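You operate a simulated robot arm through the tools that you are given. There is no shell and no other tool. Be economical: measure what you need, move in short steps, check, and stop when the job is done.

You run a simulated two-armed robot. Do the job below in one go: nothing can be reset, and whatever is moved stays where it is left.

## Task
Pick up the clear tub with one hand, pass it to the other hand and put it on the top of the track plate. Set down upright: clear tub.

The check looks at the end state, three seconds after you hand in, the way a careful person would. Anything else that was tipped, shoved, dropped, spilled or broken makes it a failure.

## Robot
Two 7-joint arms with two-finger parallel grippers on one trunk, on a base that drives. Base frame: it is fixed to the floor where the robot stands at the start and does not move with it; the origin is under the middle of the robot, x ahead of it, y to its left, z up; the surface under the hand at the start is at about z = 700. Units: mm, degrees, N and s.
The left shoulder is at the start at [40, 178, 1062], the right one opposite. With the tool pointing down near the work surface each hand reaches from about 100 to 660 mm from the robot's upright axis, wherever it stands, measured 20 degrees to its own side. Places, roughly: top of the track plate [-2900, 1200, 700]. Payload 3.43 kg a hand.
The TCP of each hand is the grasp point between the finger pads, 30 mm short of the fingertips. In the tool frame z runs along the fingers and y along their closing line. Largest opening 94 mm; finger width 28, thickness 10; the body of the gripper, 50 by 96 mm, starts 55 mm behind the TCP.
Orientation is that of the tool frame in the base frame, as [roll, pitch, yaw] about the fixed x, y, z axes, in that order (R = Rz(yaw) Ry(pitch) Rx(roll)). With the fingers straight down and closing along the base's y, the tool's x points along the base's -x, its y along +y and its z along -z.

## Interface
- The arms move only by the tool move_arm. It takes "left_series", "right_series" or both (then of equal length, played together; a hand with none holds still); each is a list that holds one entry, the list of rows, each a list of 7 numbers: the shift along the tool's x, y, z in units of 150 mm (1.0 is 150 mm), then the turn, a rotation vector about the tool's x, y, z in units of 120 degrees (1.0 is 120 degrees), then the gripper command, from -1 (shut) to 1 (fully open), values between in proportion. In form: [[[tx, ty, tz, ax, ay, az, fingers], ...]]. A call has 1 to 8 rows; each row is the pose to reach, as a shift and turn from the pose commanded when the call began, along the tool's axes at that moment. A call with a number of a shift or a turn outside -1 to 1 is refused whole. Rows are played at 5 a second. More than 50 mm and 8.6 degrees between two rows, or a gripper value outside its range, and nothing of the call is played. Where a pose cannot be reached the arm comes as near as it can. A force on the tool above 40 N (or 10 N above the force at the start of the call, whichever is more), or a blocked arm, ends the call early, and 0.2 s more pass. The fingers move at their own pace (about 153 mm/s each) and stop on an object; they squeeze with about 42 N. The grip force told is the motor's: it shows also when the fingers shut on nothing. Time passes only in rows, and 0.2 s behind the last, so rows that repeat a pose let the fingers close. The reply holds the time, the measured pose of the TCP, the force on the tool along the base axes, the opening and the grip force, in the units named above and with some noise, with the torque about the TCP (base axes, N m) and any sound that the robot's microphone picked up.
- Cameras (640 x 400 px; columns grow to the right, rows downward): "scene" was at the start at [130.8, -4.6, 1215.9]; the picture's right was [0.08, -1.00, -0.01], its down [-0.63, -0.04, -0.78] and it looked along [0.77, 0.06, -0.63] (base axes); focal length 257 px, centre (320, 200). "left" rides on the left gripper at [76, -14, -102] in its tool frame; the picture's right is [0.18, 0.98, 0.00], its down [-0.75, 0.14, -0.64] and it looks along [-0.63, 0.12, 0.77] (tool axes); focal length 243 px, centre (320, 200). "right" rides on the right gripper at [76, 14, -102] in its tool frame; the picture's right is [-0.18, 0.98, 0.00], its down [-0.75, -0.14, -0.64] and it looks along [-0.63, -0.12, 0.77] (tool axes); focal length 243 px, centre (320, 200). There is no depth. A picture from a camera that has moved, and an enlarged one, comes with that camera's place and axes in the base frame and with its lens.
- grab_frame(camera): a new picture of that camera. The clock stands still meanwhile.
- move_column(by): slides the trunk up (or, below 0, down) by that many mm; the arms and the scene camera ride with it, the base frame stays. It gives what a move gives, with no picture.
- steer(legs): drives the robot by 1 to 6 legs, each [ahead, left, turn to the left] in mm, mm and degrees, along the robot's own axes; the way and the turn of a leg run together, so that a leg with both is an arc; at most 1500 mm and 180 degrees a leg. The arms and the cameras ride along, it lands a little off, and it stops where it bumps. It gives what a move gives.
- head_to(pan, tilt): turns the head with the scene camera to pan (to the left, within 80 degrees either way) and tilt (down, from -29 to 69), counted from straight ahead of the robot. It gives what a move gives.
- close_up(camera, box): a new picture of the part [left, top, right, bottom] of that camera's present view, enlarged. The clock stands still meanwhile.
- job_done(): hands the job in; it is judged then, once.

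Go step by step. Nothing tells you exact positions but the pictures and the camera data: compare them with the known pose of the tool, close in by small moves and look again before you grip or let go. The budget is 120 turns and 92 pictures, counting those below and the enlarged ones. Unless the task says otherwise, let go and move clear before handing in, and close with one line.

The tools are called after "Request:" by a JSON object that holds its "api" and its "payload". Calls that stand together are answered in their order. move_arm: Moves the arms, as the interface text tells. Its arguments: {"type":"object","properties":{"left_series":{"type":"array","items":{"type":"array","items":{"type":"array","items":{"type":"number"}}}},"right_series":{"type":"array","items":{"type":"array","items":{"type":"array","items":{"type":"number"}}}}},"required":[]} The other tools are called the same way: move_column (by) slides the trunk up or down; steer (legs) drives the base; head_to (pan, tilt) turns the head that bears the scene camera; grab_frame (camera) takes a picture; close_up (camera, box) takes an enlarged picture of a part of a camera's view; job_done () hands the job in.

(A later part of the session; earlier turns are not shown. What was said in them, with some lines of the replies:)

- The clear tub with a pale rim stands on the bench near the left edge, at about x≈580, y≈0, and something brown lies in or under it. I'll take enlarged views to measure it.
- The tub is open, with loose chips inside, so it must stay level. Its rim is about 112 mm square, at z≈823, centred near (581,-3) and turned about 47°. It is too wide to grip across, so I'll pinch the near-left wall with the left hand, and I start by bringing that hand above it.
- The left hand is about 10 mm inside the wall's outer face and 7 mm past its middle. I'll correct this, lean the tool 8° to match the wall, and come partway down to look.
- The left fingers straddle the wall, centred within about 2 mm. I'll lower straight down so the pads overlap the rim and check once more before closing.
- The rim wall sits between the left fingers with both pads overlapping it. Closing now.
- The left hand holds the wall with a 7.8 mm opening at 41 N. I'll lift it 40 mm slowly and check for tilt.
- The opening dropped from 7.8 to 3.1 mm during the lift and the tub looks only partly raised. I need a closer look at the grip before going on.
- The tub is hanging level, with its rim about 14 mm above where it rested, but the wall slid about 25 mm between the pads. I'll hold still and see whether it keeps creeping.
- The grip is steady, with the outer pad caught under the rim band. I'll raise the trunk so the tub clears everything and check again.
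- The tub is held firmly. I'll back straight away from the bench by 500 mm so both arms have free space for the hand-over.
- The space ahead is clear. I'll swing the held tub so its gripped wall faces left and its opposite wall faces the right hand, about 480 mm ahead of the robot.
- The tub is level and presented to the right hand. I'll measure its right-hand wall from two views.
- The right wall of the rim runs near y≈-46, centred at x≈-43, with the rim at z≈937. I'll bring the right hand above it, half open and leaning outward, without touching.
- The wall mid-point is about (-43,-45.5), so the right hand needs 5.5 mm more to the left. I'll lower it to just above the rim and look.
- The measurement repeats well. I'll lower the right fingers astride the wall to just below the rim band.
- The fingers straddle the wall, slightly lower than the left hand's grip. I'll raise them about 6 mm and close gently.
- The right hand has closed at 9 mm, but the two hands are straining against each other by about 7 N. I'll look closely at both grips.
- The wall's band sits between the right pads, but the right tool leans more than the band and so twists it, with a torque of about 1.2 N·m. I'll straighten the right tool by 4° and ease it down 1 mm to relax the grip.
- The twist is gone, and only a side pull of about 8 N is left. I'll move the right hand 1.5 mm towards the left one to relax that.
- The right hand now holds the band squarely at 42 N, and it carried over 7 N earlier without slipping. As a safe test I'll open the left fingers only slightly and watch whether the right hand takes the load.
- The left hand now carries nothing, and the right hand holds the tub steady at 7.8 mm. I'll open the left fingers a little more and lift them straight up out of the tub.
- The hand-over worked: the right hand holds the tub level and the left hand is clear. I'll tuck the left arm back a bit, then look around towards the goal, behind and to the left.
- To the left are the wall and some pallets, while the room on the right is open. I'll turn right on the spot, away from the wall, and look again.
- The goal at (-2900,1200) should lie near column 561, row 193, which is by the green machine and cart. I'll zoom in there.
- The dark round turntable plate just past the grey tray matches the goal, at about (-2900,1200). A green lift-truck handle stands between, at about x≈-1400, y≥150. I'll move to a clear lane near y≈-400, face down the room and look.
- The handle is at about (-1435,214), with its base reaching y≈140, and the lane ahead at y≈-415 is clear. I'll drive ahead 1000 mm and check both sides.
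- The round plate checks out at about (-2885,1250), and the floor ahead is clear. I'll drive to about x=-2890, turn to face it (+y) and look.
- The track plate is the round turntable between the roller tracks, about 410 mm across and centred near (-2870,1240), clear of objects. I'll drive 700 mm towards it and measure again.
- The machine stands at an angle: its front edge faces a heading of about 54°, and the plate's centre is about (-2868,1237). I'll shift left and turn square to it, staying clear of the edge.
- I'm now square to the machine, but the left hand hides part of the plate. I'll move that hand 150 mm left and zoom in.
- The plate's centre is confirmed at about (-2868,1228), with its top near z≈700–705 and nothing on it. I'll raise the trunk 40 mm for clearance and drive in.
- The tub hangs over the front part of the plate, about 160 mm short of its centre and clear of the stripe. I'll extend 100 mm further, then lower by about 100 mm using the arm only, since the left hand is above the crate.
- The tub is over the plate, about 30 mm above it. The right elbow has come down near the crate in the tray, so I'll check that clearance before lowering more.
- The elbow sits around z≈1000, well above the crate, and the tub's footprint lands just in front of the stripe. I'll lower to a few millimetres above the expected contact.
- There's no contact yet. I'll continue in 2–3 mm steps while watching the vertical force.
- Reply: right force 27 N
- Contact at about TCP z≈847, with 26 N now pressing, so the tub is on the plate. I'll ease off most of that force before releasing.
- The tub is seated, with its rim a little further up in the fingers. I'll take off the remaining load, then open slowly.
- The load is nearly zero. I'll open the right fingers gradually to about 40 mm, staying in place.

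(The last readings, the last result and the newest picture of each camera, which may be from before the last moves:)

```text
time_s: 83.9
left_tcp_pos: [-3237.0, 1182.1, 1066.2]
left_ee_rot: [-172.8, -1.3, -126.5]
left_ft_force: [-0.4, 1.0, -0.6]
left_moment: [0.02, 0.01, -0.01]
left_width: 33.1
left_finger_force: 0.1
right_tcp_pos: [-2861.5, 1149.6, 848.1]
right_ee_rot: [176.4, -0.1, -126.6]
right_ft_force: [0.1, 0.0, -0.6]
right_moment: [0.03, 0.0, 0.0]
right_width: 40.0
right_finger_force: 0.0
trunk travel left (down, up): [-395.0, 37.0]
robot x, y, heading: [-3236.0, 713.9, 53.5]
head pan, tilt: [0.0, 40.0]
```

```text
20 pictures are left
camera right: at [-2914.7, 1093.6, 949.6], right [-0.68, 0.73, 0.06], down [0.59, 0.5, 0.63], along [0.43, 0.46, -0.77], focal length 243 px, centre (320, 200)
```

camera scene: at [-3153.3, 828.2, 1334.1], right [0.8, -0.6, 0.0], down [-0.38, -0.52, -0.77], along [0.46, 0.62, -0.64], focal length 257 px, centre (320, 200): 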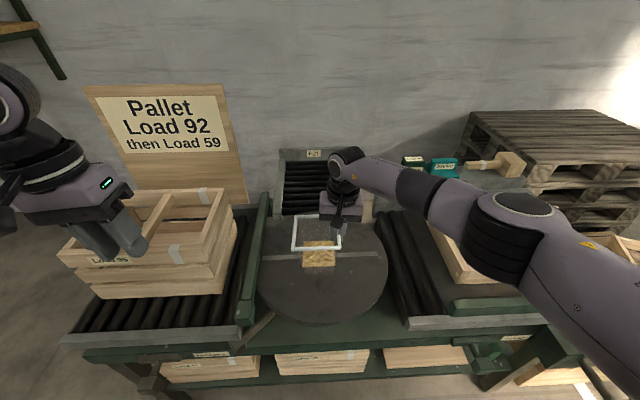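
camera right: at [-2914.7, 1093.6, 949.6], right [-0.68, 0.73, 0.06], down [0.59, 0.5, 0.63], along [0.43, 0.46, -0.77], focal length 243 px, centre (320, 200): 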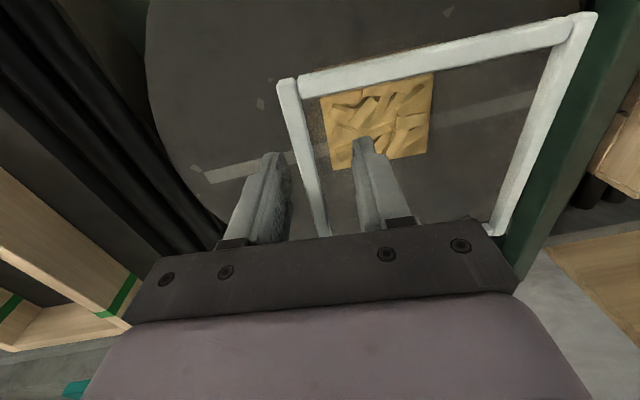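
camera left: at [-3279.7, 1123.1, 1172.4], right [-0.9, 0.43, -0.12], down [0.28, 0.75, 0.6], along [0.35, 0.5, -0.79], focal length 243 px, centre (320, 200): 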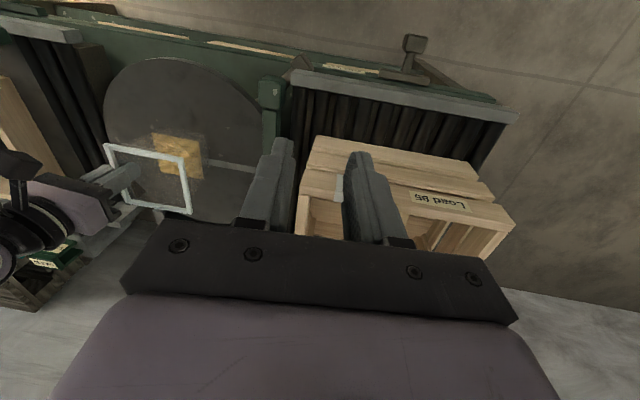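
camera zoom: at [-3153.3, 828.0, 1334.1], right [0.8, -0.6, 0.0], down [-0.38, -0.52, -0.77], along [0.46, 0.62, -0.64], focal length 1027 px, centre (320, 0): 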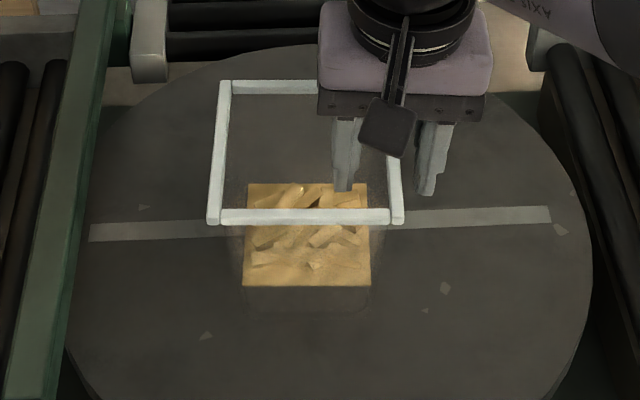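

The tub stands upright on its own. I'll lift the right hand straight up out of it.

Request:
{"api": "move_arm", "payload": {"right_series": [[[0, 0.006, -0.1, 0, 0, 0, -0.15], [0, 0.016, -0.25, 0, 0, 0, -0.15], [0, 0.028, -0.45, 0, 0, 0, -0.15], [0, 0.041, -0.65, 0, 0, 0, -0.15], [0, 0.056, -0.9, 0, 0, 0, -0.15], [0, 0.056, -0.9, 0, 0, 0, -0.15]]]}}

Request:
{"api": "grab_frame", "payload": {"camera": "scene"}}

```text
time_s: 85.3
left_tcp_pos: [-3239.2, 1181.6, 1066.2]
left_ee_rot: [-172.9, -1.4, -126.5]
left_ft_force: [1.1, -0.4, 0.5]
left_moment: [0.0, 0.02, 0.01]
left_width: 32.9
left_finger_force: 0.0
right_tcp_pos: [-2863.1, 1151.7, 983.1]
right_ee_rot: [176.4, -0.1, -126.6]
right_ft_force: [0.2, -0.3, 0.7]
right_moment: [0.02, -0.05, -0.01]
right_width: 39.7
right_finger_force: 0.1
trunk travel left (down, up): [-395.0, 37.0]
robot x, y, heading: [-3237.6, 710.6, 53.4]
head pan, tilt: [0.0, 40.0]
```

```text
19 pictures are left
camera scene: at [-3153.2, 828.0, 1334.0], right [0.8, -0.6, 0.0], down [-0.38, -0.52, -0.77], along [0.46, 0.62, -0.64], focal length 257 px, centre (320, 200)
```

scene: 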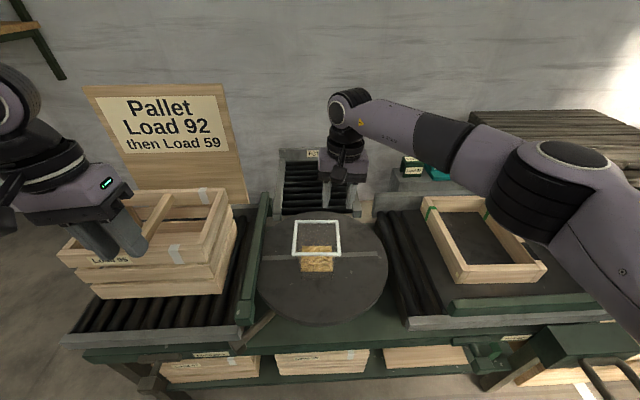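

The hand is clear, and the tub stands upright on the round plate with its chips inside. I'll back the robot off a little to confirm the result.

Request:
{"api": "steer", "payload": {"legs": [[-250, 0, 0]]}}

Request:
{"api": "close_up", "payload": {"camera": "scene", "box": [200, 100, 460, 262]}}

```text
time_s: 87.1
left_tcp_pos: [-3385.2, 982.0, 1067.2]
left_ee_rot: [-172.9, -1.3, -126.4]
left_ft_force: [-0.7, 0.1, 0.4]
left_moment: [0.01, -0.02, -0.01]
left_width: 32.8
left_finger_force: 0.0
right_tcp_pos: [-3011.1, 953.0, 981.7]
right_ee_rot: [176.4, 0.1, -126.6]
right_ft_force: [-0.9, 0.1, 0.6]
right_moment: [-0.01, -0.02, -0.01]
right_width: 39.8
right_finger_force: 0.1
trunk travel left (down, up): [-395.0, 37.0]
robot x, y, heading: [-3385.3, 514.2, 53.0]
head pan, tilt: [0.0, 40.0]
```

```text
2.46 times, centred on (330, 181) of scene
camera zoom: at [-3301.4, 628.3, 1334.2], right [0.8, -0.6, 0.0], down [-0.38, -0.52, -0.77], along [0.46, 0.62, -0.64], focal length 632 px, centre (295, 247)
```

zoom: 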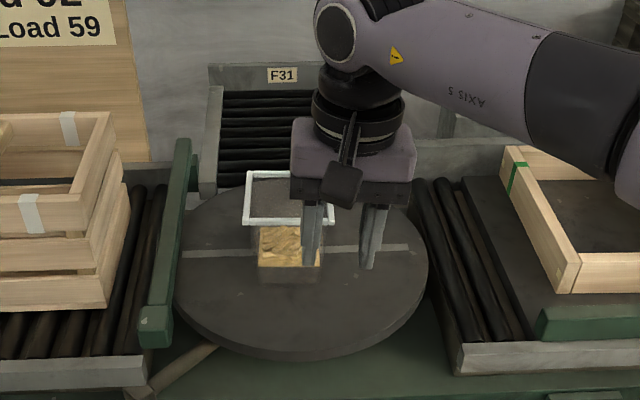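

The tub stands upright and level on the round track plate. Both hands are clear and nothing else has been disturbed, so I'm handing in.

Request:
{"api": "job_done", "payload": {}}

```text
The job is handed in.
```

The clear tub was picked up with the left hand, passed to the right hand and set down upright on the track plate with its chips still inside; the job is handed in.
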